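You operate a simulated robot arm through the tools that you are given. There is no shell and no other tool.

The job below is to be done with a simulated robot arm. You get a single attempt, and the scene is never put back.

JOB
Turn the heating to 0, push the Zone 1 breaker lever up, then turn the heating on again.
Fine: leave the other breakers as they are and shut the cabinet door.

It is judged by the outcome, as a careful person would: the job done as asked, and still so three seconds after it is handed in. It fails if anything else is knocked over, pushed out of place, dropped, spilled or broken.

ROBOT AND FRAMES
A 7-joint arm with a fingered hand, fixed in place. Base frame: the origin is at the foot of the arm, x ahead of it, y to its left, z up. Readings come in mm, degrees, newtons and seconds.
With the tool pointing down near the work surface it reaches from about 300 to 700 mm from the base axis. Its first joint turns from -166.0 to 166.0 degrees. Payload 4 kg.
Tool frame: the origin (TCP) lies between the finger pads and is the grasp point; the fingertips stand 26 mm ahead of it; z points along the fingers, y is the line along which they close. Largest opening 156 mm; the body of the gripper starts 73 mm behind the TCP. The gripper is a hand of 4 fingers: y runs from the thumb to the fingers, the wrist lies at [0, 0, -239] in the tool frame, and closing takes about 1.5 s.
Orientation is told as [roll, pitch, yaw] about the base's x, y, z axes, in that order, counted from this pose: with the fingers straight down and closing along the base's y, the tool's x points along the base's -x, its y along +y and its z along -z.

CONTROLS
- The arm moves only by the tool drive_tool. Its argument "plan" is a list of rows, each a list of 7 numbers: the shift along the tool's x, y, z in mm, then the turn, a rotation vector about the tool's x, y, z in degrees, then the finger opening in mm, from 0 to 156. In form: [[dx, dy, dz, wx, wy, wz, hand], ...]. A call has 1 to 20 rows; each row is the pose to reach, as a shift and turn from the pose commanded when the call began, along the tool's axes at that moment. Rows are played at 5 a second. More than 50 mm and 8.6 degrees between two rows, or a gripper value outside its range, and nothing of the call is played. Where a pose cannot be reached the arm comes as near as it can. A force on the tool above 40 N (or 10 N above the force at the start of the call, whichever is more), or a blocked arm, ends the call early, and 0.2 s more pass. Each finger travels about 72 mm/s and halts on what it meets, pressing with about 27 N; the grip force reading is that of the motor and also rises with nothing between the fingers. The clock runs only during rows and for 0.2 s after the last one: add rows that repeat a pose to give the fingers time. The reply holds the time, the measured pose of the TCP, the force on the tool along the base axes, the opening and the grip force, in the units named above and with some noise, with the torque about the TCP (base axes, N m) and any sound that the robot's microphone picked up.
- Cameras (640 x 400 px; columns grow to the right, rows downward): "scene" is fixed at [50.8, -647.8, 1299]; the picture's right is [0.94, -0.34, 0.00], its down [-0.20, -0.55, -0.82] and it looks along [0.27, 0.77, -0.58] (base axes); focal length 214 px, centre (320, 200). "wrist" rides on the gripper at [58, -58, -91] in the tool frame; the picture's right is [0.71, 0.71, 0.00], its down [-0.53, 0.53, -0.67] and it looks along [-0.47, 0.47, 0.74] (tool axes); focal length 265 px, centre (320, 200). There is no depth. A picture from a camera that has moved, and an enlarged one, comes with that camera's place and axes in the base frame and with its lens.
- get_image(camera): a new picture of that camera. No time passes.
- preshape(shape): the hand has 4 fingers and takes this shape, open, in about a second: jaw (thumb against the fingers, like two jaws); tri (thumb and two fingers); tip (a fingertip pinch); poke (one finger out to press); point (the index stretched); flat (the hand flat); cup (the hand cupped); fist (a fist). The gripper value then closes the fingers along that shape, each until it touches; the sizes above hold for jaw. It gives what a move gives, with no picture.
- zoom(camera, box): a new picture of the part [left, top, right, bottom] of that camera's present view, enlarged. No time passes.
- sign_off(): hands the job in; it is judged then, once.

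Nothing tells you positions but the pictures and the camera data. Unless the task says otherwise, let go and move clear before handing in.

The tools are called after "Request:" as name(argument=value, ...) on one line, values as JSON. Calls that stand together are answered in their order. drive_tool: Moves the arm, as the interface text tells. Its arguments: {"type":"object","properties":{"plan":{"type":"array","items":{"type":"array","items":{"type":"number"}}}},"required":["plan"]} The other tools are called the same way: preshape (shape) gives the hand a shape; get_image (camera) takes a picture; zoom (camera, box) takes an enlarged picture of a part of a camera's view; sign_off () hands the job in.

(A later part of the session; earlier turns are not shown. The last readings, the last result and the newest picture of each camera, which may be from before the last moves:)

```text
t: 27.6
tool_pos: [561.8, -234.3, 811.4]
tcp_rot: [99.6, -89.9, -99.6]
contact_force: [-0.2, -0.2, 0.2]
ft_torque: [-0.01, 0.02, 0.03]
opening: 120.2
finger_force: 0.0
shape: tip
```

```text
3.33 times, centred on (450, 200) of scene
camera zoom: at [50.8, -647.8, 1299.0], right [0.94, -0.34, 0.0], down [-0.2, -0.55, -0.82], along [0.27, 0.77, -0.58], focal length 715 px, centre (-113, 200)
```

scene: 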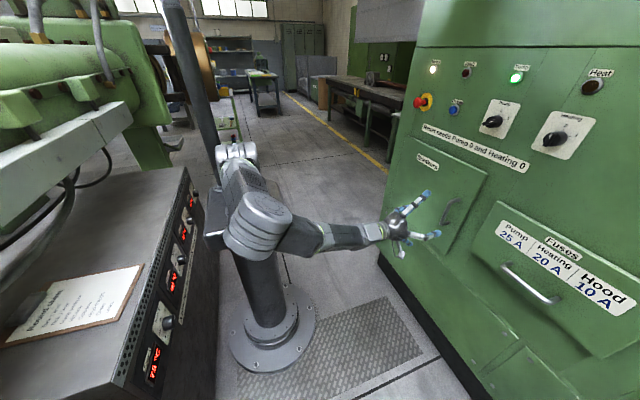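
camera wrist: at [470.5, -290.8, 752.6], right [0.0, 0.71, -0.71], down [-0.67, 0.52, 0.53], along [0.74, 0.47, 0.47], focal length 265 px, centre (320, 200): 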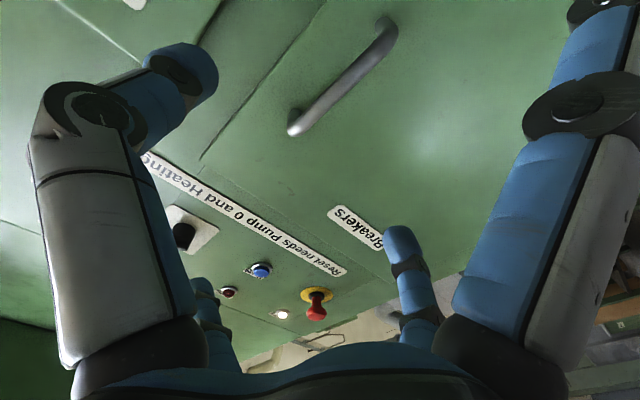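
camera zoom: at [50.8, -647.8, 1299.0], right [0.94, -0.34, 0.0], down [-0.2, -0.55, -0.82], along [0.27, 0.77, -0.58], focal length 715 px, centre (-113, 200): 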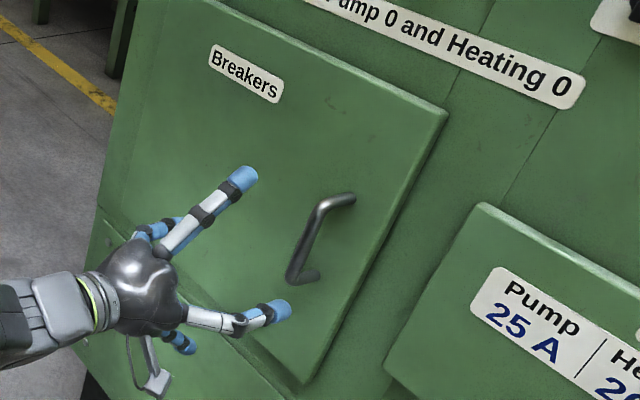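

Handle bar estimated at x≈684, y≈-228, z≈745..850. I'll approach to x≈655 first with the fingers open around it and check.

Request:
drive_tool(plan=[[5, 3, 25, 0, 0, 0, 90], [10, 6, 50, 0, 0, 0, 90], [14, 6, 75, 0, 0, 0, 90], [14, 6, 94, 0, 0, 0, 90]])

Request:
get_image(camera="wrist")

Request:
zoom(camera="scene", box=[390, 140, 510, 260])

```text
t: 28.6
tool_pos: [655.8, -226.8, 798.4]
tcp_rot: [112.5, -89.9, -112.6]
contact_force: [-0.4, 0.2, 0.4]
ft_torque: [-0.02, -0.04, -0.04]
opening: 90.5
finger_force: 0.0
shape: tip
```

```text
taken
camera wrist: at [565.0, -284.9, 739.0], right [0.0, 0.71, -0.71], down [-0.67, 0.52, 0.53], along [0.74, 0.47, 0.47], focal length 265 px, centre (320, 200)
```

wrist: 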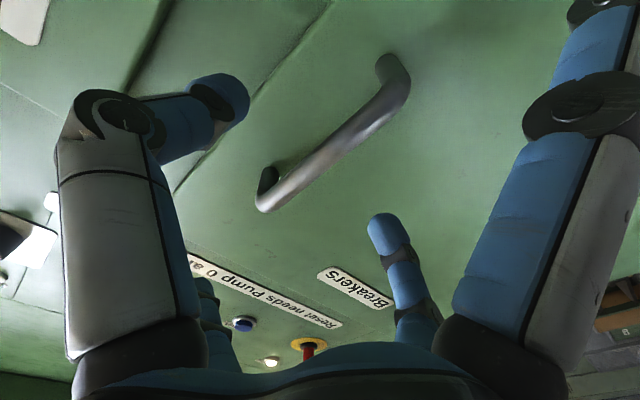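

```text
3.33 times, centred on (450, 200) of scene
camera zoom: at [50.8, -647.8, 1299.0], right [0.94, -0.34, 0.0], down [-0.2, -0.55, -0.82], along [0.27, 0.77, -0.58], focal length 715 px, centre (-113, 200)
```

zoom: 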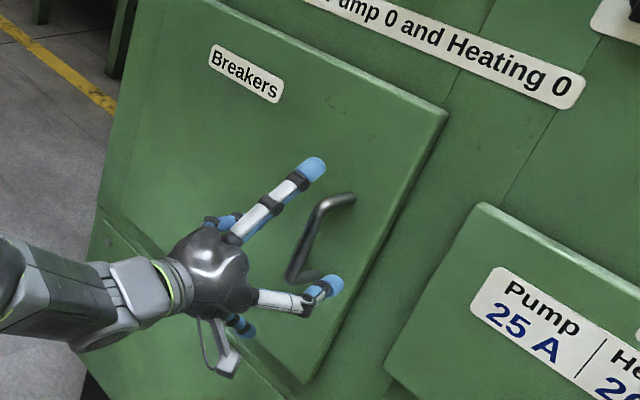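

The bar crosses the tool axis about 29 mm ahead of the TCP, so x≈685 and centred. I'll advance 26 mm and close the two fingers behind/around it.

Request:
drive_tool(plan=[[0, 0, 10, 0, 0, 0, 90], [0, 0, 20, 0, 0, 0, 90], [0, 0, 26, 0, 0, 0, 90], [0, 0, 26, 0, 0, 0, 60], [0, 0, 26, 0, 0, 0, 35], [0, 0, 26, 0, 0, 0, 10], [0, 0, 26, 0, 0, 0, 5], [0, 0, 26, 0, 0, 0, 5], [0, 0, 26, 0, 0, 0, 5]])

Request:
get_image(camera="wrist")

Request:
zoom(camera="scene", box=[390, 140, 510, 260])

```text
t: 30.6
tool_pos: [681.5, -228.6, 798.1]
tcp_rot: [118.1, -90.0, -118.0]
contact_force: [-0.2, 2.5, -0.1]
ft_torque: [0.01, -0.03, 0.03]
opening: 5.3
finger_force: 0.0
shape: tip
```

```text
taken
camera wrist: at [590.8, -284.9, 739.3], right [0.0, 0.71, -0.71], down [-0.67, 0.52, 0.53], along [0.74, 0.47, 0.47], focal length 265 px, centre (320, 200)
```

wrist: 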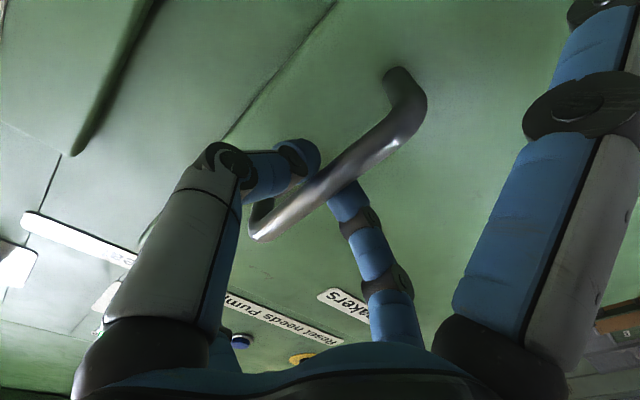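

```text
3.33 times, centred on (450, 200) of scene
camera zoom: at [50.8, -647.8, 1299.0], right [0.94, -0.34, 0.0], down [-0.2, -0.55, -0.82], along [0.27, 0.77, -0.58], focal length 715 px, centre (-113, 200)
```

zoom: 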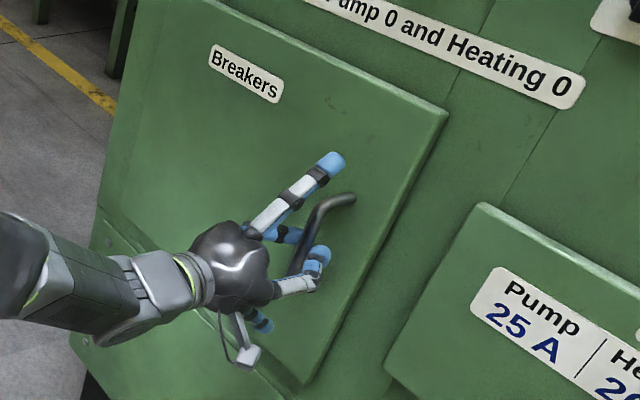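

The fingers are hooked behind the bar. Now I pull the door open along its hinge arc (hinge near x≈730, y≈115), turning the hand with it.

Request:
drive_tool(plan=[[0, 1.2, -7.4, 1.2, 0, 0, 5], [0, 2.4, -14.9, 2.5, 0, 0, 5], [0, 5.2, -29.7, 5, 0, 0, 5], [0, 9, -44.3, 7.5, 0, 0, 5], [0, 13, -58.9, 10, 0, 0, 5], [0, 18, -73, 12.5, 0, 0, 5], [0, 23.3, -87.3, 15, 0, 0, 5], [0, 29.5, -101, 17.5, 0, 0, 5], [0, 36.1, -114.6, 20, 0, 0, 5], [0, 43.5, -128, 22.5, 0, 0, 5], [0, 51.1, -140.8, 25, 0, 0, 5]])

Request:
get_image(camera="wrist")

Request:
get_image(camera="scene")

```text
t: 32.7
tool_pos: [574.8, -243.8, 833.0]
tcp_rot: [7.6, -86.9, -23.4]
contact_force: [9.8, 25.1, -16.6]
ft_torque: [-0.29, 0.35, 0.33]
opening: 80.4
finger_force: 0.0
shape: tip
out of reach, approached as far as the arm can: row 6, 7, 8, 9, 10
stopped in row 10: the force on the tool passed its limit at 44 N (the readings are from after the stop); the commanded pose is now the measured one
```

```text
taken
camera wrist: at [468.3, -272.8, 778.5], right [0.16, 0.7, -0.7], down [-0.47, 0.68, 0.56], along [0.87, 0.24, 0.44], focal length 265 px, centre (320, 200)
```

wrist: 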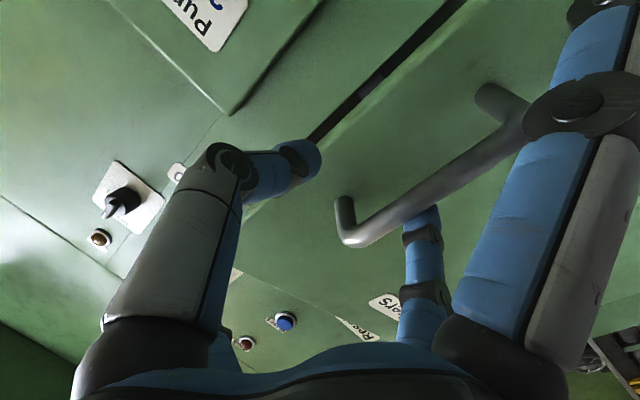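

```text
taken
```

scene: 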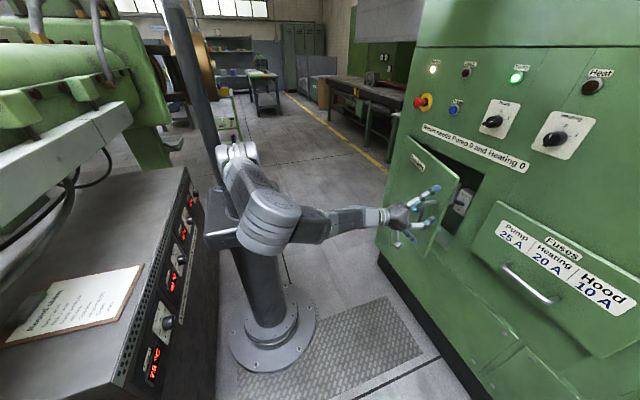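

The door is ajar, but the arm ran into its reach limit and the handle slipped. I'll look at the door and what is behind it.

Request:
zoom(camera="scene", box=[370, 120, 530, 280])

Request:
zoom(camera="wrist", box=[200, 0, 520, 200])

```text
2.50 times, centred on (450, 200) of scene
camera zoom: at [50.8, -647.8, 1299.0], right [0.94, -0.34, 0.0], down [-0.2, -0.55, -0.82], along [0.27, 0.77, -0.58], focal length 536 px, centre (-5, 200)
```

zoom: 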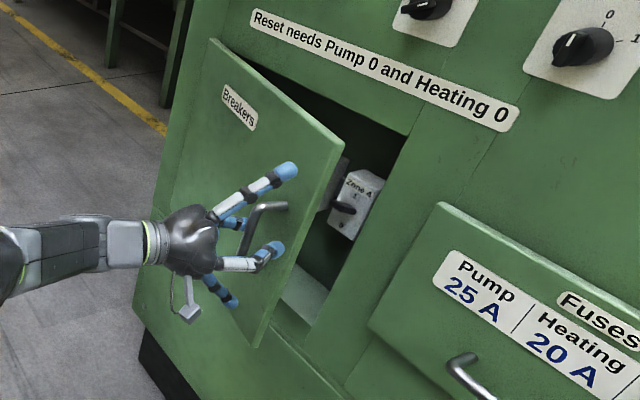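

```text
2.00 times, centred on (360, 100) of wrist
camera zoom: at [468.3, -272.8, 778.5], right [0.16, 0.7, -0.7], down [-0.47, 0.68, 0.56], along [0.87, 0.24, 0.44], focal length 531 px, centre (240, 400)
```

zoom: 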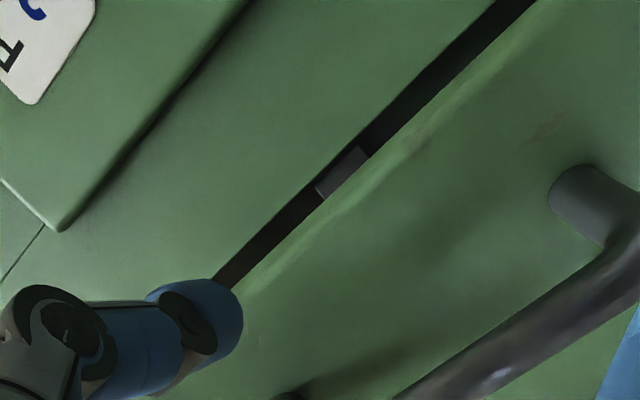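

The breaker boxes inside are labelled by zone ("Zone 4" is visible at the right edge). I'll open the fingers fully to release the handle, then lift out while pitching the hand downward where the arm reaches better.

Request:
drive_tool(plan=[[0, 0, 0, 0, 0, 0, 110], [0, 0, 0, 0, 0, 0, 130], [0, 0, 0, 0, 0, 0, 156], [0, 0, 0, 0, 0, 0, 156], [0, 0, 0, 0, 0, 0, 156], [0, 0, 0, 0, 0, 0, 156]])

Request:
get_image(camera="wrist")

Request:
zoom(camera="scene", box=[370, 120, 530, 280])

```text
t: 34.1
tool_pos: [574.7, -251.7, 835.2]
tcp_rot: [4.9, -87.5, -21.8]
contact_force: [-0.2, 0.3, -0.5]
ft_torque: [-0.01, 0.02, 0.04]
opening: 156.1
finger_force: 0.1
shape: tip
```

```text
taken
camera wrist: at [466.9, -280.0, 781.1], right [0.18, 0.69, -0.7], down [-0.47, 0.69, 0.56], along [0.87, 0.23, 0.44], focal length 265 px, centre (320, 200)
```

wrist: 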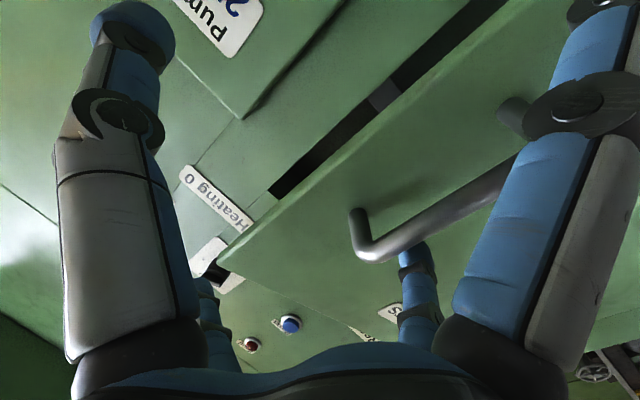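

```text
2.50 times, centred on (450, 200) of scene
camera zoom: at [50.8, -647.8, 1299.0], right [0.94, -0.34, 0.0], down [-0.2, -0.55, -0.82], along [0.27, 0.77, -0.58], focal length 536 px, centre (-5, 200)
```

zoom: 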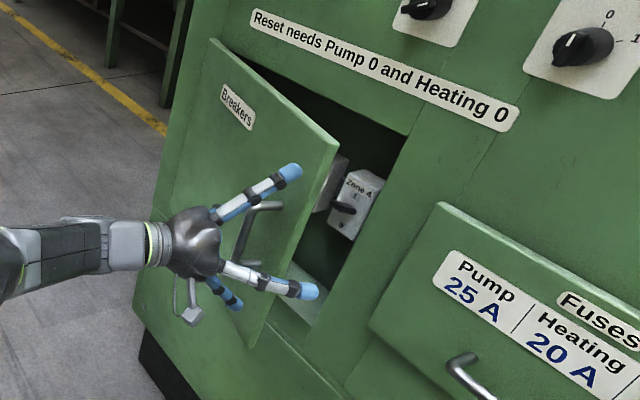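

Released. Now back and up, keeping orientation, then I'll turn the hand to point down over the door's top edge to pinch the door panel there.

Request:
drive_tool(plan=[[-20, -1, -25, 0, 0, 0, 156], [-55, -2, -40, 0, 0, 0, 156], [-95, -3, -50, 0, 0, 0, 156], [-140, -4, -60, 0, 0, 0, 156], [-185, -5, -66, 0, 0, 0, 156], [-220, -5.3, -70, 0, 0, 0, 156], [-248, -5.4, -73, 0, 0, 0, 156]])

Request:
get_image(camera="wrist")

Request:
zoom(camera="scene", box=[370, 60, 600, 280])

```text
t: 35.7
tool_pos: [512.1, -240.8, 1087.3]
tcp_rot: [5.0, -87.3, -21.8]
contact_force: [-0.4, 0.6, -0.3]
ft_torque: [-0.02, 0.03, -0.03]
opening: 156.0
finger_force: 0.1
shape: tip
```

```text
taken
camera wrist: at [405.4, -267.6, 1031.9], right [0.18, 0.69, -0.7], down [-0.46, 0.69, 0.56], along [0.87, 0.23, 0.44], focal length 265 px, centre (320, 200)
```

wrist: 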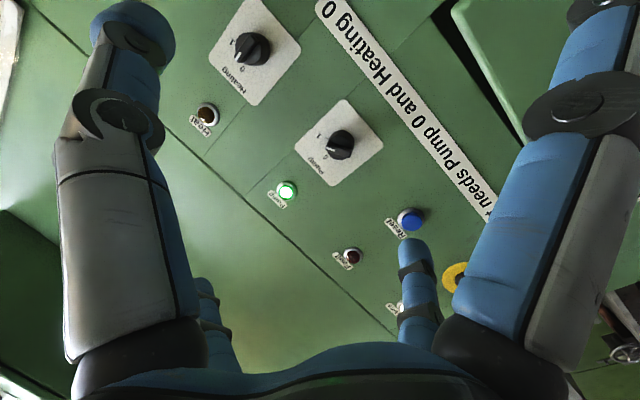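

```text
1.82 times, centred on (485, 170) of scene
camera zoom: at [50.8, -647.8, 1299.0], right [0.94, -0.34, 0.0], down [-0.2, -0.55, -0.82], along [0.27, 0.77, -0.58], focal length 390 px, centre (20, 254)
```

zoom: 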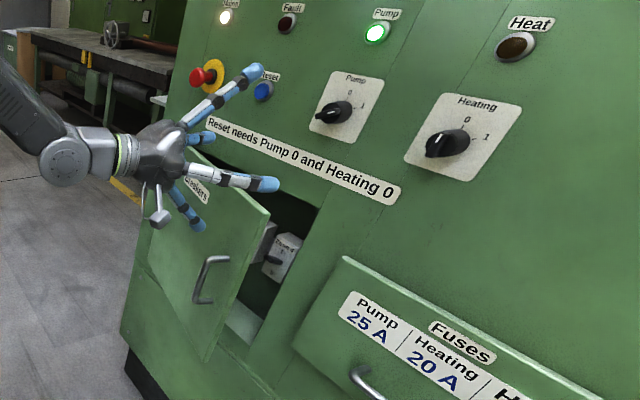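

Door is open about 18°, free top corner near (611, -262, 985). I'll turn the hand to point down with the closing axis across the door thickness.

Request:
drive_tool(plan=[[-2.1, 1.5, 1.3, -4.1, 4.2, -4.3, 120], [-4.2, 3, 2.6, -8.2, 8.5, -8.6, 120], [-6.3, 4.4, 3.8, -12.4, 12.7, -12.9, 120], [-8.4, 5.9, 5.1, -16.5, 16.9, -17.2, 100], [-10.5, 7.4, 6.4, -20.6, 21.2, -21.5, 100], [-12.6, 8.9, 7.7, -24.7, 25.4, -25.8, 100], [-14.7, 10.4, 9, -28.8, 29.6, -30.1, 100], [-16.9, 11.8, 10.2, -33, 33.9, -34.5, 100], [-19, 13.3, 11.5, -37.1, 38.1, -38.8, 100], [-21.1, 14.8, 12.8, -41.2, 42.3, -43.1, 100], [-23.2, 16.3, 14.1, -45.3, 46.5, -47.4, 100], [-25.3, 17.8, 15.4, -49.4, 50.8, -51.7, 100], [-27.4, 19.3, 16.7, -53.5, 55, -56, 100], [-29.5, 20.7, 17.9, -57.7, 59.2, -60.3, 100], [-31.6, 22.2, 19.2, -61.8, 63.5, -64.6, 100], [-33.7, 23.7, 20.5, -65.9, 67.7, -68.9, 100], [-33.7, 23.7, 20.5, -65.9, 67.7, -68.9, 100]])

Request:
get_image(camera="wrist")

Request:
zoom(camera="scene", box=[370, 60, 600, 280])

```text
t: 39.3
tool_pos: [539.0, -224.3, 1118.8]
tcp_rot: [-0.4, -0.5, 71.3]
contact_force: [0.7, 0.8, -0.2]
ft_torque: [-0.03, 0.0, -0.01]
opening: 100.3
finger_force: 0.1
shape: tip
```

```text
taken
camera wrist: at [575.3, -297.8, 1209.8], right [-0.9, -0.44, -0.01], down [-0.34, 0.66, 0.67], along [-0.29, 0.6, -0.74], focal length 265 px, centre (320, 200)
```

wrist: 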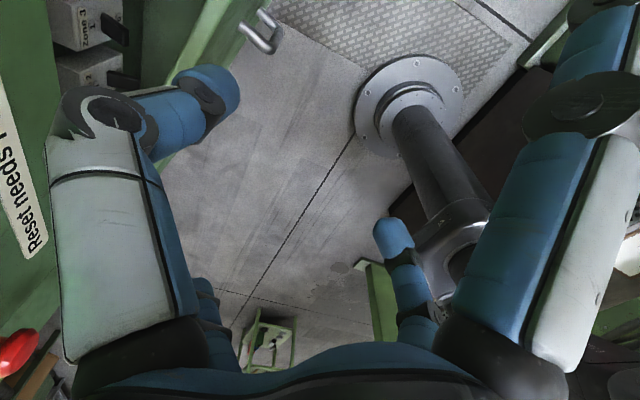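

```text
1.82 times, centred on (485, 170) of scene
camera zoom: at [50.8, -647.8, 1299.0], right [0.94, -0.34, 0.0], down [-0.2, -0.55, -0.82], along [0.27, 0.77, -0.58], focal length 390 px, centre (20, 254)
```

zoom: 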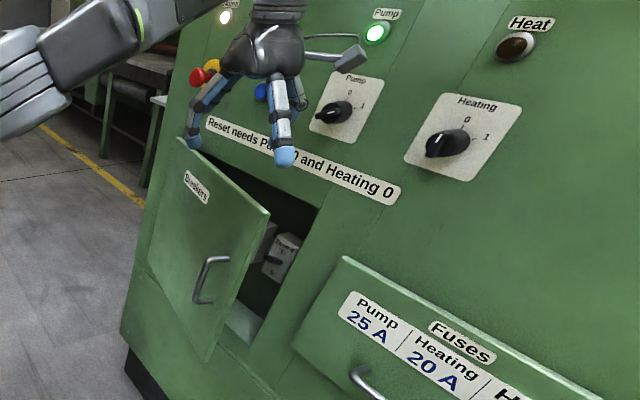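

The hand points down, and the door gap is visible. I'll shift over the door's top edge near its free corner, tilting 20° so the hinge-side spread finger stays above the door, with the thumb on the inside.

Request:
drive_tool(plan=[[-14, -15, 0, 0, -5, 0, 120], [-28, -30, 0, 0, -10, 0, 120], [-42, -45, 0, 0, -15, 0, 120], [-57, -58, 0, 0, -20, 0, 120], [-57, -58, 35, 0, -20, 0, 120], [-57, -58, 70, 0, -20, 0, 120], [-57, -58, 70, 0, -20, 0, 120]])

Request:
get_image(camera="wrist")

Request:
zoom(camera="scene", box=[370, 60, 600, 280])

```text
t: 40.9
tool_pos: [613.5, -189.1, 1049.9]
tcp_rot: [-0.5, -20.7, 71.4]
contact_force: [-0.5, -0.2, -0.4]
ft_torque: [0.02, -0.03, 0.02]
opening: 119.8
finger_force: 0.2
shape: tip
out of reach, approached as far as the arm can: row 3, 4
```

```text
taken
camera wrist: at [640.2, -288.2, 1115.7], right [-0.88, -0.4, -0.25], down [-0.42, 0.42, 0.81], along [-0.22, 0.82, -0.53], focal length 265 px, centre (320, 200)
```

wrist: 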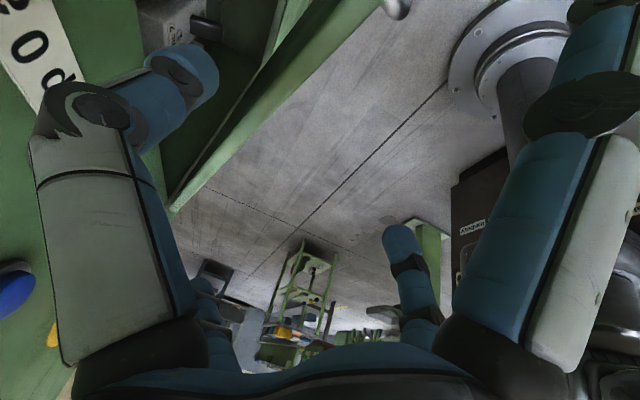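

```text
1.82 times, centred on (485, 170) of scene
camera zoom: at [50.8, -647.8, 1299.0], right [0.94, -0.34, 0.0], down [-0.2, -0.55, -0.82], along [0.27, 0.77, -0.58], focal length 390 px, centre (20, 254)
```

zoom: 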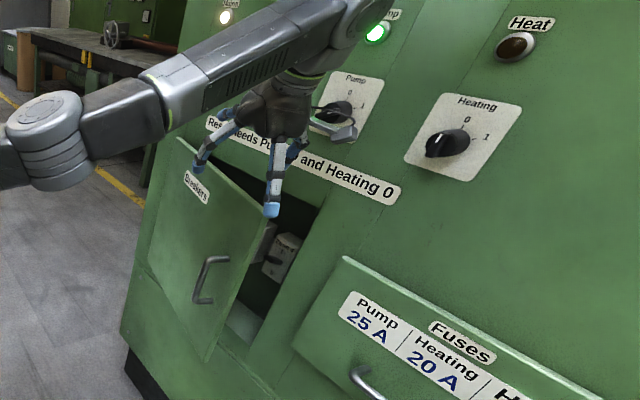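

The thumb is on the inner side of the door. I'll lower straight down about 72 mm so the thumb is behind the door's top edge.

Request:
drive_tool(plan=[[6, 0, 17, 0, 0, 0, 120], [12, 0, 34, 0, 0, 0, 120], [18, 0, 50, 0, 0, 0, 120], [24.6, 0, 67.7, 0, 0, 0, 120], [24.6, 0, 67.7, 0, 0, 0, 120]])

Request:
get_image(camera="wrist")

Request:
zoom(camera="scene", box=[370, 60, 600, 280])

```text
t: 42.1
tool_pos: [614.7, -187.6, 978.7]
tcp_rot: [-0.5, -20.6, 71.4]
contact_force: [0.7, -0.1, -0.6]
ft_torque: [0.02, -0.03, -0.01]
opening: 119.9
finger_force: 0.0
shape: tip
```

```text
taken
camera wrist: at [641.3, -287.3, 1043.2], right [-0.88, -0.4, -0.25], down [-0.42, 0.41, 0.81], along [-0.22, 0.82, -0.53], focal length 265 px, centre (320, 200)
```

wrist: 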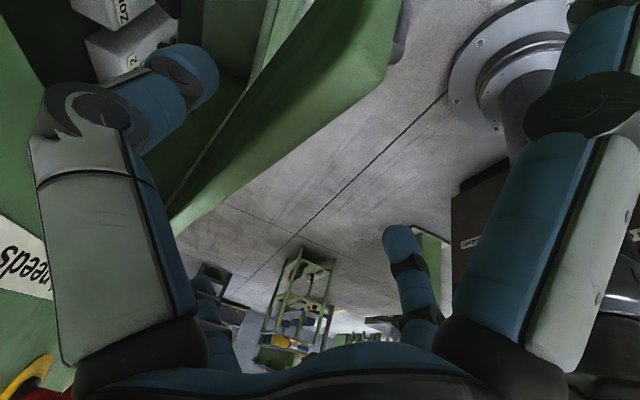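

```text
1.82 times, centred on (485, 170) of scene
camera zoom: at [50.8, -647.8, 1299.0], right [0.94, -0.34, 0.0], down [-0.2, -0.55, -0.82], along [0.27, 0.77, -0.58], focal length 390 px, centre (20, 254)
```

zoom: 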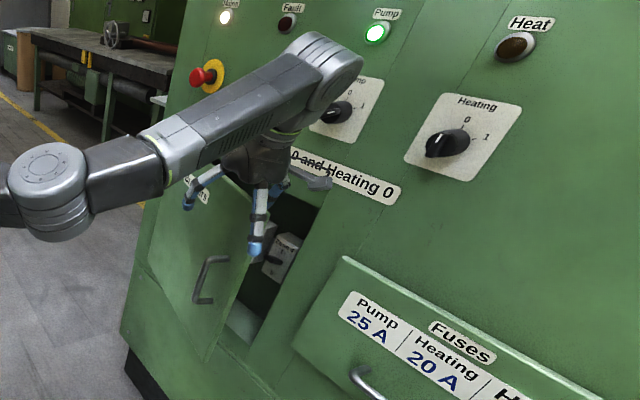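

Thumb is behind the door edge. Now sweep the door open along its arc.

Request:
drive_tool(plan=[[-1.2, 14.2, 0.5, 0.9, 0, 2.4, 120], [-2.4, 28.4, 0.9, 1.7, 0, 4.7, 120], [-4.7, 42.4, 1.7, 2.6, 0, 7, 120], [-7, 56.3, 2.5, 3.4, 0, 9.4, 120], [-10.4, 70, 3.8, 4.3, 0, 11.8, 120], [-13.9, 83.8, 5.1, 5.1, 0, 14.1, 120], [-18.5, 97.2, 6.7, 6, 0, 16.5, 120], [-23.1, 110.6, 8.4, 6.8, 0, 18.8, 120], [-28.8, 123.5, 10.4, 7.7, 0, 21.2, 120], [-34.5, 136.3, 12.5, 8.6, 0, 23.5, 120]])

Request:
get_image(camera="wrist")

Request:
zoom(camera="scene", box=[350, 60, 600, 280])

```text
t: 44.3
tool_pos: [497.8, -110.3, 977.5]
tcp_rot: [-0.2, -20.8, 46.2]
contact_force: [0.5, -0.3, 0.3]
ft_torque: [-0.01, -0.01, 0.01]
opening: 119.7
finger_force: 0.1
shape: tip
```

```text
taken
camera wrist: at [479.1, -211.4, 1042.6], right [-0.97, 0.01, -0.25], down [-0.2, 0.55, 0.81], along [0.15, 0.83, -0.53], focal length 265 px, centre (320, 200)
```

wrist: 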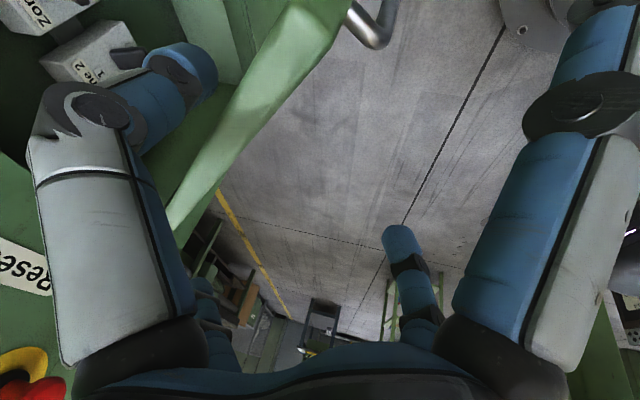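

```text
1.82 times, centred on (475, 170) of scene
camera zoom: at [50.8, -647.8, 1299.0], right [0.94, -0.34, 0.0], down [-0.2, -0.55, -0.82], along [0.27, 0.77, -0.58], focal length 390 px, centre (38, 254)
```

zoom: 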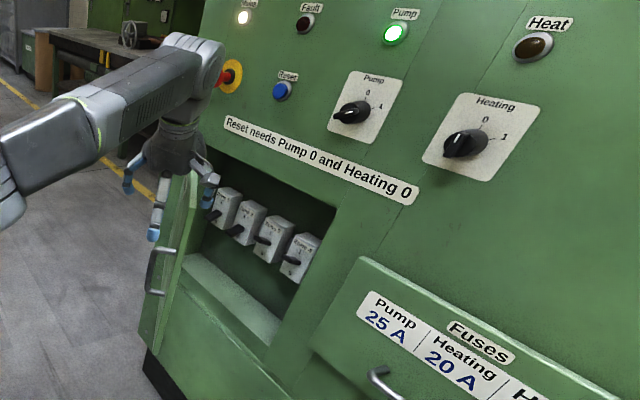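

All four breakers are visible and the door is about 40° open. I'll continue sweeping another 40°.

Request:
drive_tool(plan=[[-1.1, 14, 0.4, 0.9, 0, 2.4, 120], [-2.2, 28.2, 0.8, 1.7, 0, 4.7, 120], [-4.4, 42.2, 1.6, 2.6, 0, 7, 120], [-6.7, 56.1, 2.4, 3.4, 0, 9.4, 120], [-10, 70, 3.6, 4.3, 0, 11.8, 120], [-13.4, 83.4, 4.9, 5.1, 0, 14.1, 120], [-17.8, 97, 6.5, 6, 0, 16.5, 120], [-22.3, 110.1, 8.1, 6.8, 0, 18.8, 120], [-27.9, 123, 10.1, 7.7, 0, 21.2, 120], [-33.5, 135.7, 12.2, 8.6, 0, 23.5, 120], [-40, 148, 14.6, 9.4, 0, 25.9, 120], [-46.6, 160.1, 17, 10.3, 0, 28.2, 120], [-54, 172, 19.7, 11.1, 0, 30.6, 120], [-61.7, 183.4, 22.4, 12, 0, 32.9, 120], [-70, 194.5, 25.5, 12.8, 0, 35.3, 120], [-78.7, 205.1, 28.6, 13.7, 0, 37.6, 120]])

Request:
get_image(camera="wrist")

Request:
zoom(camera="scene", box=[300, 60, 600, 280])

```text
t: 47.7
tool_pos: [408.3, 93.2, 978.3]
tcp_rot: [0.3, -20.7, 6.0]
contact_force: [-0.2, -0.5, 0.4]
ft_torque: [-0.02, 0.0, 0.02]
opening: 119.4
finger_force: 0.0
shape: tip
```

```text
taken
camera wrist: at [327.3, 26.3, 1042.6], right [-0.73, 0.63, -0.25], down [0.2, 0.55, 0.81], along [0.65, 0.55, -0.53], focal length 265 px, centre (320, 200)
```

wrist: 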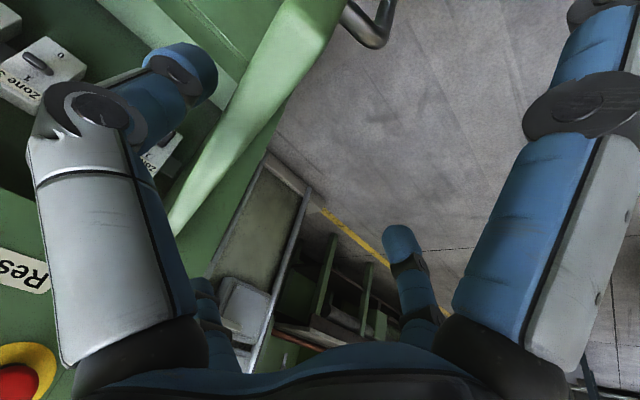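

```text
1.82 times, centred on (450, 170) of scene
camera zoom: at [50.8, -647.8, 1299.0], right [0.94, -0.34, 0.0], down [-0.2, -0.55, -0.82], along [0.27, 0.77, -0.58], focal length 390 px, centre (84, 254)
```

zoom: 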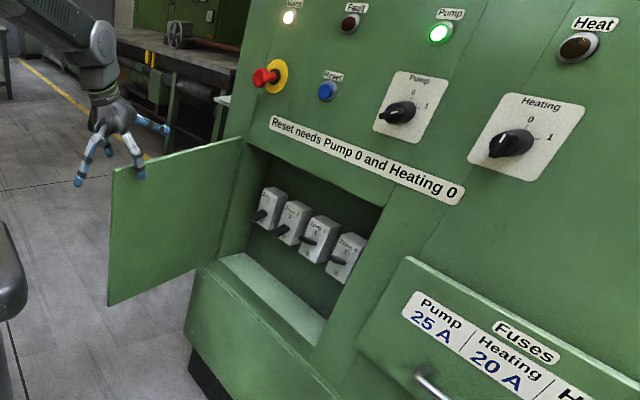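

The door is open about 80°. Let me read the breakers.

Request:
zoom(camera="scene", box=[430, 155, 510, 205])

Request:
zoom(camera="scene", box=[400, 110, 540, 220])

```text
8.00 times, centred on (470, 180) of scene
camera zoom: at [50.8, -647.8, 1299.0], right [0.94, -0.34, 0.0], down [-0.2, -0.55, -0.82], along [0.27, 0.77, -0.58], focal length 1716 px, centre (-880, 360)
```

zoom: 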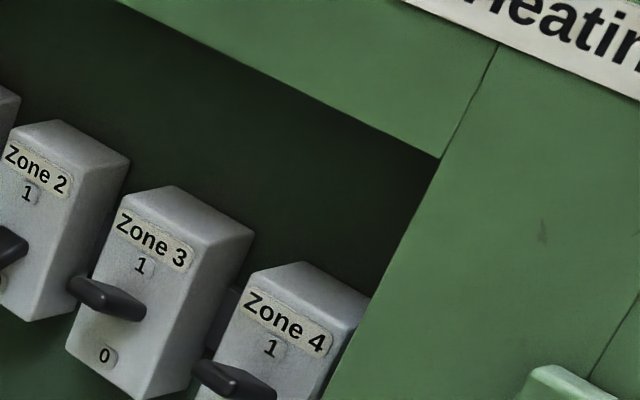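

```text
3.64 times, centred on (470, 165) of scene
camera zoom: at [50.8, -647.8, 1299.0], right [0.94, -0.34, 0.0], down [-0.2, -0.55, -0.82], along [0.27, 0.77, -0.58], focal length 780 px, centre (-226, 327)
```

zoom: 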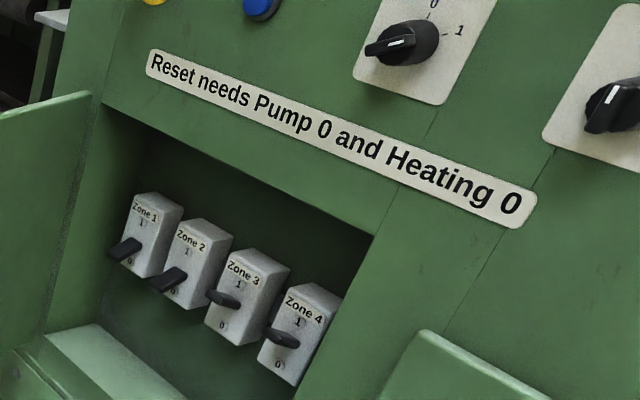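

Zone 1 (leftmost) and Zone 2 levers are down at 0, Zones 3 and 4 up at 1. Zone 1 is next to the hinge, so I need the door opened past 90° for hand clearance; I'll keep sweeping.

Request:
drive_tool(plan=[[-1.2, 14, 0.5, 0.9, 0, 2.4, 120], [-2.6, 28, 1, 1.7, 0, 4.7, 120], [-4.4, 42, 1.6, 2.6, 0, 7, 120], [-6.5, 56.1, 2.4, 3.4, 0, 9.4, 120], [-10, 70, 3.6, 4.3, 0, 11.8, 120], [-13.4, 83.4, 4.9, 5.1, 0, 14.1, 120], [-17.8, 97, 6.5, 6, 0, 16.5, 120], [-22.3, 110, 8.1, 6.8, 0, 18.8, 120], [-27.9, 123, 10.1, 7.7, 0, 21.2, 120], [-33.5, 135.7, 12.2, 8.6, 0, 23.5, 120], [-40, 148, 14.6, 9.4, 0, 25.9, 120], [-46.4, 160.2, 16.9, 10.3, 0, 28.2, 120], [-54, 172, 19.7, 11.1, 0, 30.6, 120], [-61.7, 183.4, 22.4, 12, 0, 32.9, 120], [-70, 194.5, 25.5, 12.8, 0, 35.3, 120], [-78.4, 205.3, 28.5, 13.7, 0, 37.6, 120]])

Request:
get_image(camera="wrist")

Request:
get_image(camera="scene")

```text
t: 50.8
tool_pos: [456.4, 272.2, 977.5]
tcp_rot: [-0.8, -20.6, -30.0]
contact_force: [-9.3, -24.0, 3.2]
ft_torque: [-0.2, 0.12, 0.33]
opening: 122.7
finger_force: 0.1
shape: tip
stopped in row 15: the force on the tool passed its limit at 43 N (the readings are from after the stop); the commanded pose is now the measured one
```

```text
taken
camera wrist: at [352.6, 267.1, 1042.8], right [-0.22, 0.94, -0.26], down [0.49, 0.33, 0.8], along [0.84, 0.05, -0.54], focal length 265 px, centre (320, 200)
```

wrist: 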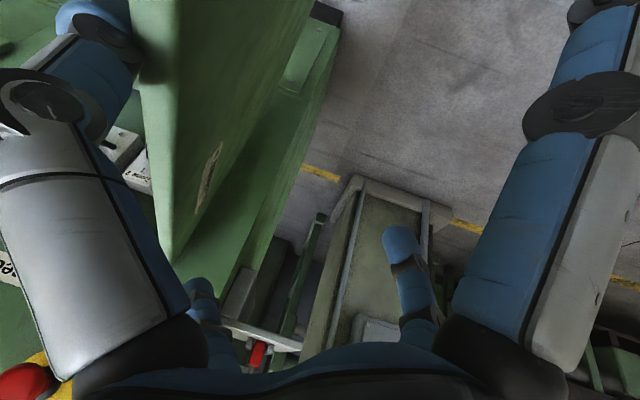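

```text
taken
```

scene: 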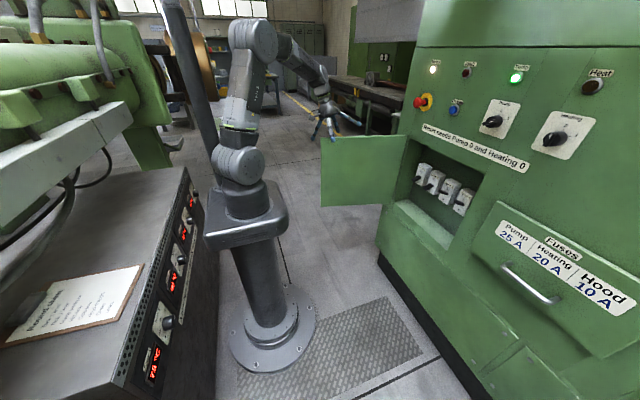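

The door reached its stop at about 110°, enough clearance. I'll ease off, lift out over the door, then check the "point" hand shape.

Request:
drive_tool(plan=[[0, -12, 0, 0, 0, 0, 120], [0, -22, 0, 0, 0, 0, 120], [-10, -22, -28, 0, 0, 0, 120], [-24, -22, -66, 0, 0, 0, 120], [-38, -22, -104, 0, 0, 0, 120], [-51, -22, -140, 0, 0, 0, 120]])

Request:
preshape(shape="point")

Request:
get_image(camera="wrist")

Request:
get_image(camera="scene")

Request:
preshape(shape="poke")

Request:
get_image(camera="wrist")

Request:
zoom(camera="scene", box=[260, 30, 420, 150])

```text
t: 52.2
tool_pos: [444.2, 259.9, 1129.6]
tcp_rot: [-0.3, -20.6, -29.7]
contact_force: [1.7, 0.2, -0.3]
ft_torque: [-0.02, -0.01, 0.0]
opening: 119.8
finger_force: 0.1
shape: tip
```

```text
t: 53.1
tool_pos: [444.5, 259.9, 1128.1]
tcp_rot: [-0.2, -20.6, -29.7]
contact_force: [0.7, 0.7, 0.7]
ft_torque: [0.0, -0.03, 0.02]
opening: 0.0
finger_force: 0.0
shape: point
```

```text
taken
camera wrist: at [340.2, 253.6, 1192.8], right [-0.22, 0.94, -0.25], down [0.49, 0.33, 0.81], along [0.84, 0.06, -0.53], focal length 265 px, centre (320, 200)
```

wrist: 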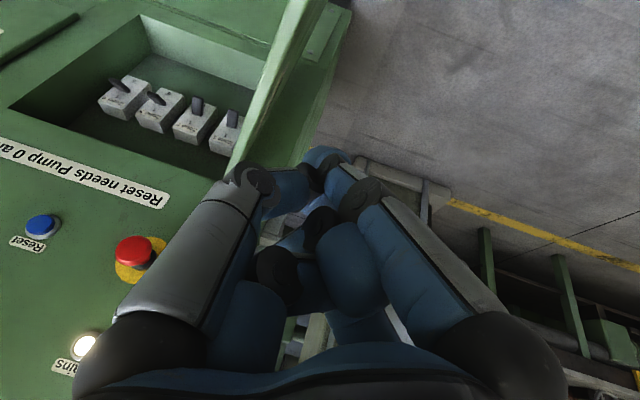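

```text
taken
```

scene: 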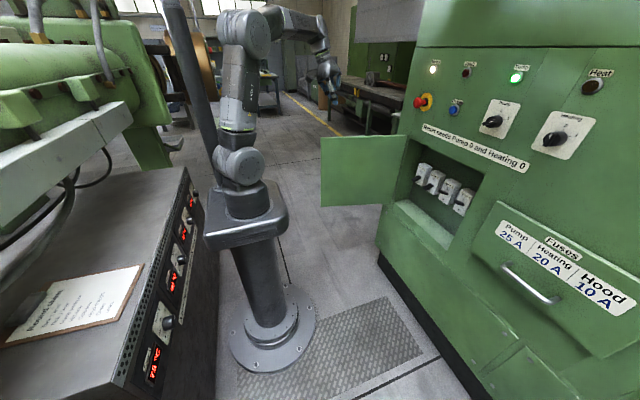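

```text
t: 54.0
tool_pos: [444.2, 259.8, 1128.2]
tcp_rot: [-0.2, -20.5, -29.7]
contact_force: [-0.8, 0.8, -0.9]
ft_torque: [-0.02, 0.01, 0.01]
opening: 0.1
finger_force: 0.0
shape: poke
```

```text
taken
camera wrist: at [340.2, 253.6, 1192.7], right [-0.22, 0.94, -0.25], down [0.49, 0.33, 0.81], along [0.84, 0.06, -0.53], focal length 265 px, centre (320, 200)
```

wrist: 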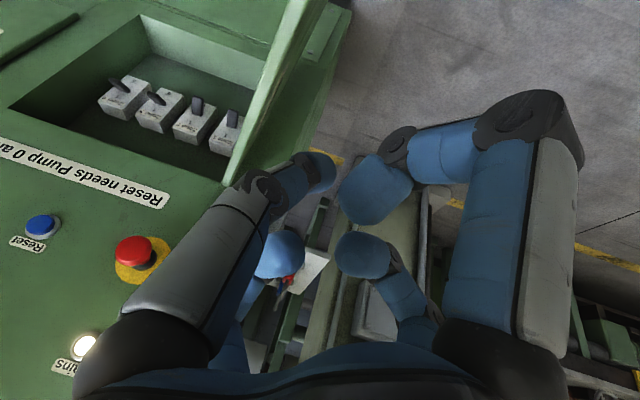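

```text
3.33 times, centred on (340, 90) of scene
camera zoom: at [50.8, -647.8, 1299.0], right [0.94, -0.34, 0.0], down [-0.2, -0.55, -0.82], along [0.27, 0.77, -0.58], focal length 715 px, centre (253, 567)
```

zoom: 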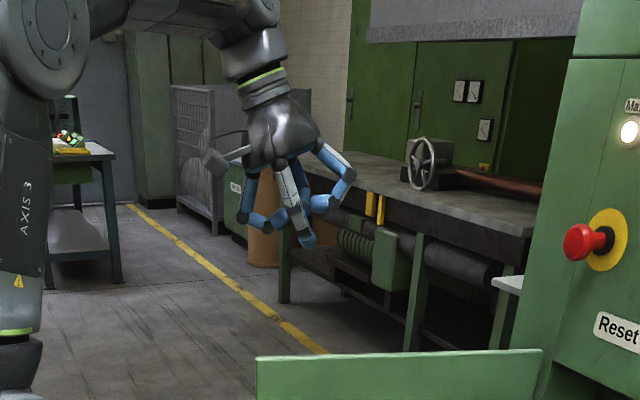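

"Poke" puts one fingertip on the tool axis with the other fingers drawn back, suited for nudging one lever. Let me look at the levers from here.

Request:
zoom(camera="wrist", box=[80, 50, 280, 175])

Request:
zoom(camera="scene", box=[405, 155, 485, 220])

```text
3.20 times, centred on (180, 112) of wrist
camera zoom: at [340.2, 253.6, 1192.7], right [-0.22, 0.94, -0.25], down [0.49, 0.33, 0.81], along [0.84, 0.06, -0.53], focal length 849 px, centre (768, 480)
```

zoom: 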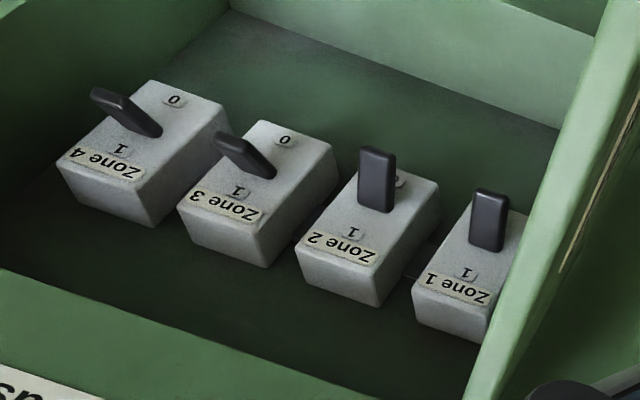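

```text
6.15 times, centred on (445, 188) of scene
camera zoom: at [50.8, -647.8, 1299.0], right [0.94, -0.34, 0.0], down [-0.2, -0.55, -0.82], along [0.27, 0.77, -0.58], focal length 1320 px, centre (-449, 277)
```

zoom: 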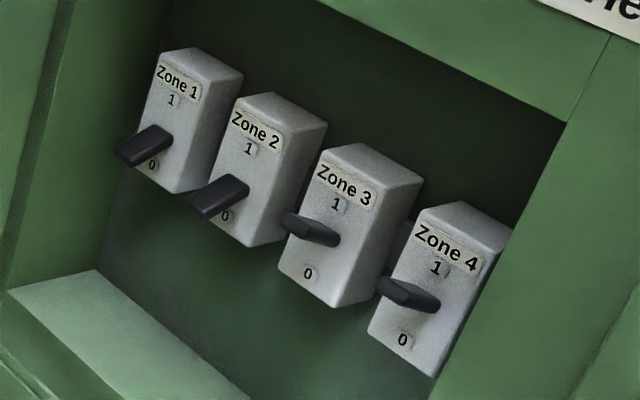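

Zone 1's lever is at y≈48, with box front x≈804, pivot z≈791, and tip now at (772, 48, 776). Zone 2's lever is 79 mm to the right. I'll swing the hand in front of the opening, tool forward and 10° down, in the poke shape.

Request:
drive_tool(plan=[[-20.7, -14.3, 13.4, -2.7, -6.4, -2.2, 0], [-41.4, -28.5, 26.8, -5.4, -12.9, -4.4, 0], [-62, -42.8, 40.2, -8, -19.3, -6.6, 0], [-82.7, -57.1, 53.6, -10.7, -25.8, -8.8, 0], [-103.4, -71.3, 67, -13.4, -32.2, -11.1, 0], [-124.1, -85.6, 80.4, -16.1, -38.7, -13.3, 0], [-144.7, -99.9, 93.8, -18.7, -45.1, -15.5, 0], [-165.4, -114.1, 107.2, -21.4, -51.6, -17.7, 0], [-186.1, -128.4, 120.6, -24.1, -58, -19.9, 0], [-186.1, -128.4, 120.6, -24.1, -58, -19.9, 0]])

Request:
get_image(camera="wrist")

Request:
get_image(camera="scene")

```text
t: 55.8
tool_pos: [474.5, 135.1, 1272.4]
tcp_rot: [92.8, -72.3, -80.1]
contact_force: [-1.9, -3.7, 0.9]
ft_torque: [-0.02, 0.08, 0.24]
opening: 0.0
finger_force: 26.9
shape: jaw
stopped in row 9: the arm was blocked; the commanded pose is now the measured one
```

```text
taken
camera wrist: at [395.6, 79.3, 1196.9], right [-0.19, 0.87, -0.46], down [-0.74, 0.18, 0.65], along [0.65, 0.46, 0.61], focal length 265 px, centre (320, 200)
```

wrist: 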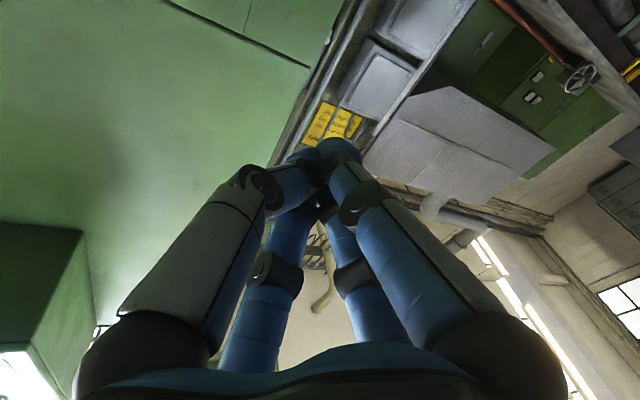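

```text
taken
```

scene: 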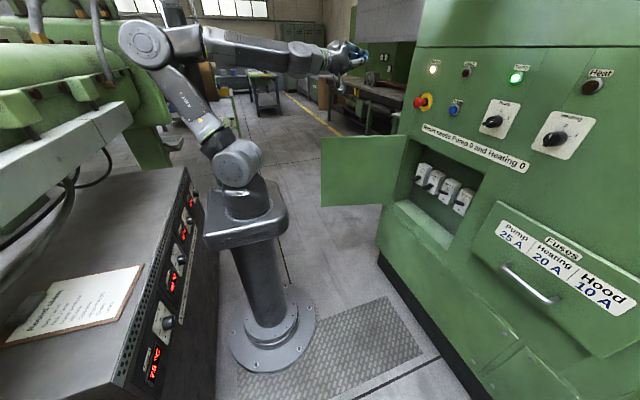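

The arm took an awkward elbow-left posture and got blocked. The hand also reverted to jaw when I commanded an opening. I'll inspect where the elbow is before moving.

Request:
zoom(camera="scene", box=[80, 0, 400, 200])

```text
2.00 times, centred on (240, 100) of scene
camera zoom: at [50.8, -647.8, 1299.0], right [0.94, -0.34, 0.0], down [-0.2, -0.55, -0.82], along [0.27, 0.77, -0.58], focal length 429 px, centre (480, 400)
```

zoom: 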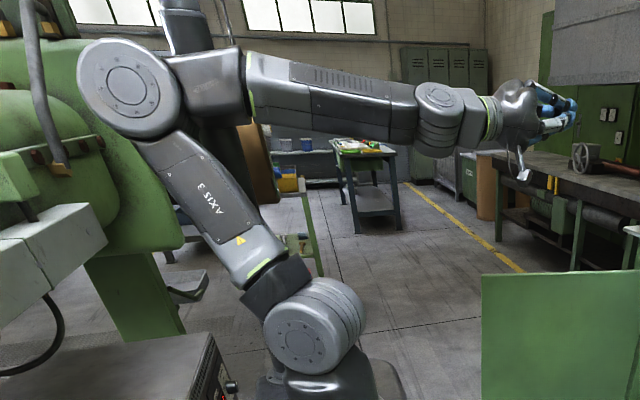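

The elbow has leaned back toward the column behind the robot. I'll move the hand gently to the right and forward in small steps, which should bring the elbow off, and check.

Request:
drive_tool(plan=[[-2, -22, 5, 0, 0, 0, 30], [-3.5, -45, 10, 0, 0, 0, 30], [-5, -67, 16, 0, 0, 0, 30], [-7, -89, 21, 0, 0, 0, 30]])

Request:
get_image(camera="scene")

```text
t: 56.8
tool_pos: [516.0, 55.8, 1252.3]
tcp_rot: [93.0, -72.4, -80.2]
contact_force: [-0.2, 0.2, -0.6]
ft_torque: [-0.01, 0.0, 0.03]
opening: 28.4
finger_force: 0.1
shape: jaw
```

```text
taken
```

scene: 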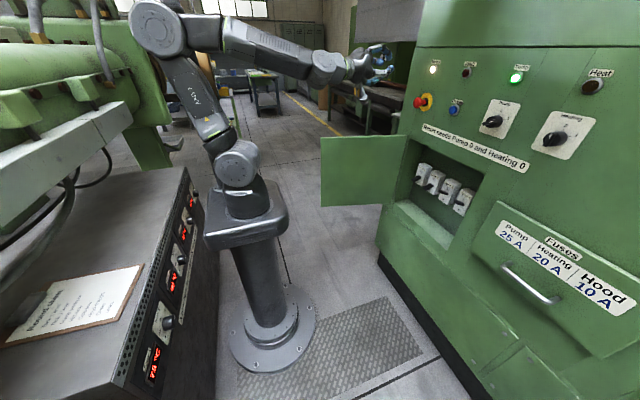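

Free again, tracking properly. Next: level the hand to forward/10° down while coming lower and forward in small steps.

Request:
drive_tool(plan=[[14, -16.3, 8.5, 3.6, 2.2, -4.2, 30], [28, -32.5, 17, 7.2, 4.5, -8.4, 30], [42, -48.8, 25.4, 10.9, 6.7, -12.5, 30], [55.9, -65.1, 33.9, 14.5, 9, -16.7, 30], [55.9, -65.1, 33.9, 14.5, 9, -16.7, 30]])

Request:
get_image(camera="scene")

Request:
get_image(camera="wrist")

```text
t: 58.0
tool_pos: [561.3, 18.6, 1178.7]
tcp_rot: [-1.8, -79.7, 1.2]
contact_force: [0.3, 0.4, 0.1]
ft_torque: [0.02, -0.02, 0.0]
opening: 28.6
finger_force: 0.0
shape: jaw
```

```text
taken
```

scene: 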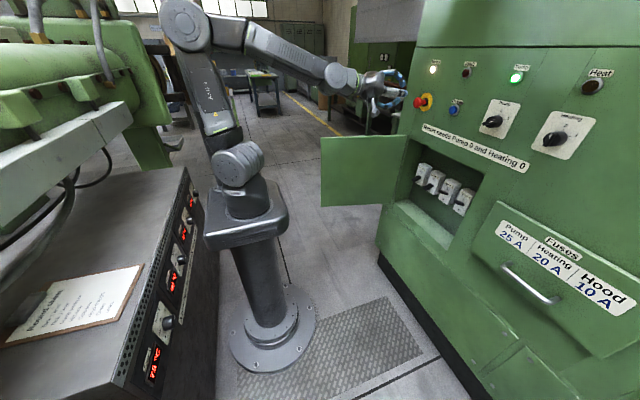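

```text
taken
camera wrist: at [460.1, -38.2, 1137.6], right [-0.12, 0.7, -0.7], down [-0.56, 0.53, 0.63], along [0.82, 0.47, 0.33], focal length 265 px, centre (320, 200)
```

wrist: 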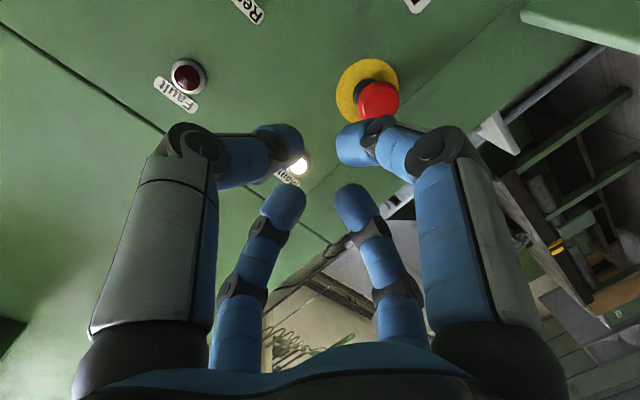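

Good posture now. I'll set poke again and test whether it holds when a drive row is sent.

Request:
preshape(shape="poke")

Request:
drive_tool(plan=[[0, 0, 0, 0, 0, 0, 0], [0, 0, 0, 0, 0, 0, 0]])

Request:
get_image(camera="wrist")

```text
t: 58.9
tool_pos: [560.6, 19.6, 1177.9]
tcp_rot: [-1.5, -79.8, 1.0]
contact_force: [0.0, -0.1, 0.2]
ft_torque: [0.02, 0.02, 0.01]
opening: 0.0
finger_force: 0.0
shape: poke
```

```text
t: 59.5
tool_pos: [559.6, 19.0, 1178.4]
tcp_rot: [-1.4, -79.8, 1.0]
contact_force: [-1.1, 0.3, 0.6]
ft_torque: [0.02, 0.01, -0.03]
opening: 0.3
finger_force: 0.0
shape: jaw
```

```text
taken
camera wrist: at [459.9, -38.1, 1137.5], right [-0.12, 0.7, -0.7], down [-0.56, 0.53, 0.63], along [0.82, 0.47, 0.33], focal length 265 px, centre (320, 200)
```

wrist: 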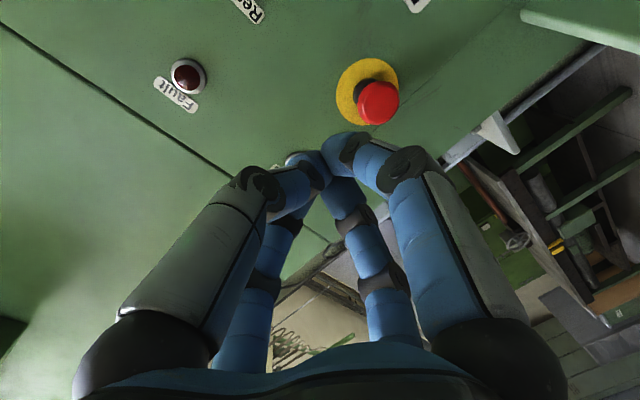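

Driving always turns poke back to jaw, so I'll use the closed jaw bundle (all fingertips together) as the pusher. Moving down in front of the opening, first part.

Request:
drive_tool(plan=[[37.3, 4, 18.9, 0, 0, 0, 0], [75.2, 8, 33.9, 0, 0, 0, 0], [113.1, 12, 48.8, 0, 0, 0, 0], [145.1, 15, 68.7, 0, 0, 0, 0], [176.4, 18, 92.6, 0, 0, 0, 0], [207.2, 20, 118.5, 0, 0, 0, 0], [240.5, 22, 142.8, 0, 0, 0, 0]])

Request:
get_image(camera="scene")

Request:
get_image(camera="wrist")

```text
t: 61.1
tool_pos: [615.8, 34.3, 997.7]
tcp_rot: [-1.3, -79.6, 1.1]
contact_force: [-0.7, 0.3, -0.5]
ft_torque: [-0.01, -0.01, -0.01]
opening: 0.0
finger_force: 27.5
shape: jaw
out of reach, approached as far as the arm can: row 5, 6, 7
```

```text
taken
```

scene: 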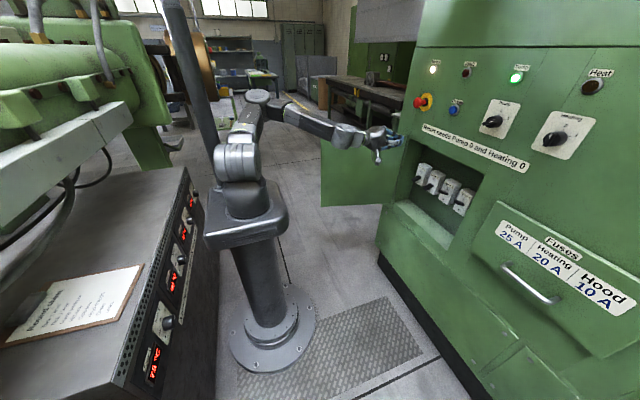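

```text
taken
camera wrist: at [514.9, -22.9, 957.0], right [-0.12, 0.7, -0.7], down [-0.56, 0.53, 0.64], along [0.82, 0.47, 0.33], focal length 265 px, centre (320, 200)
```

wrist: 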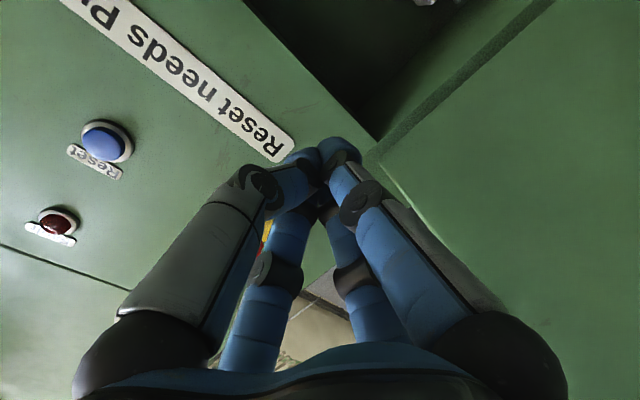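

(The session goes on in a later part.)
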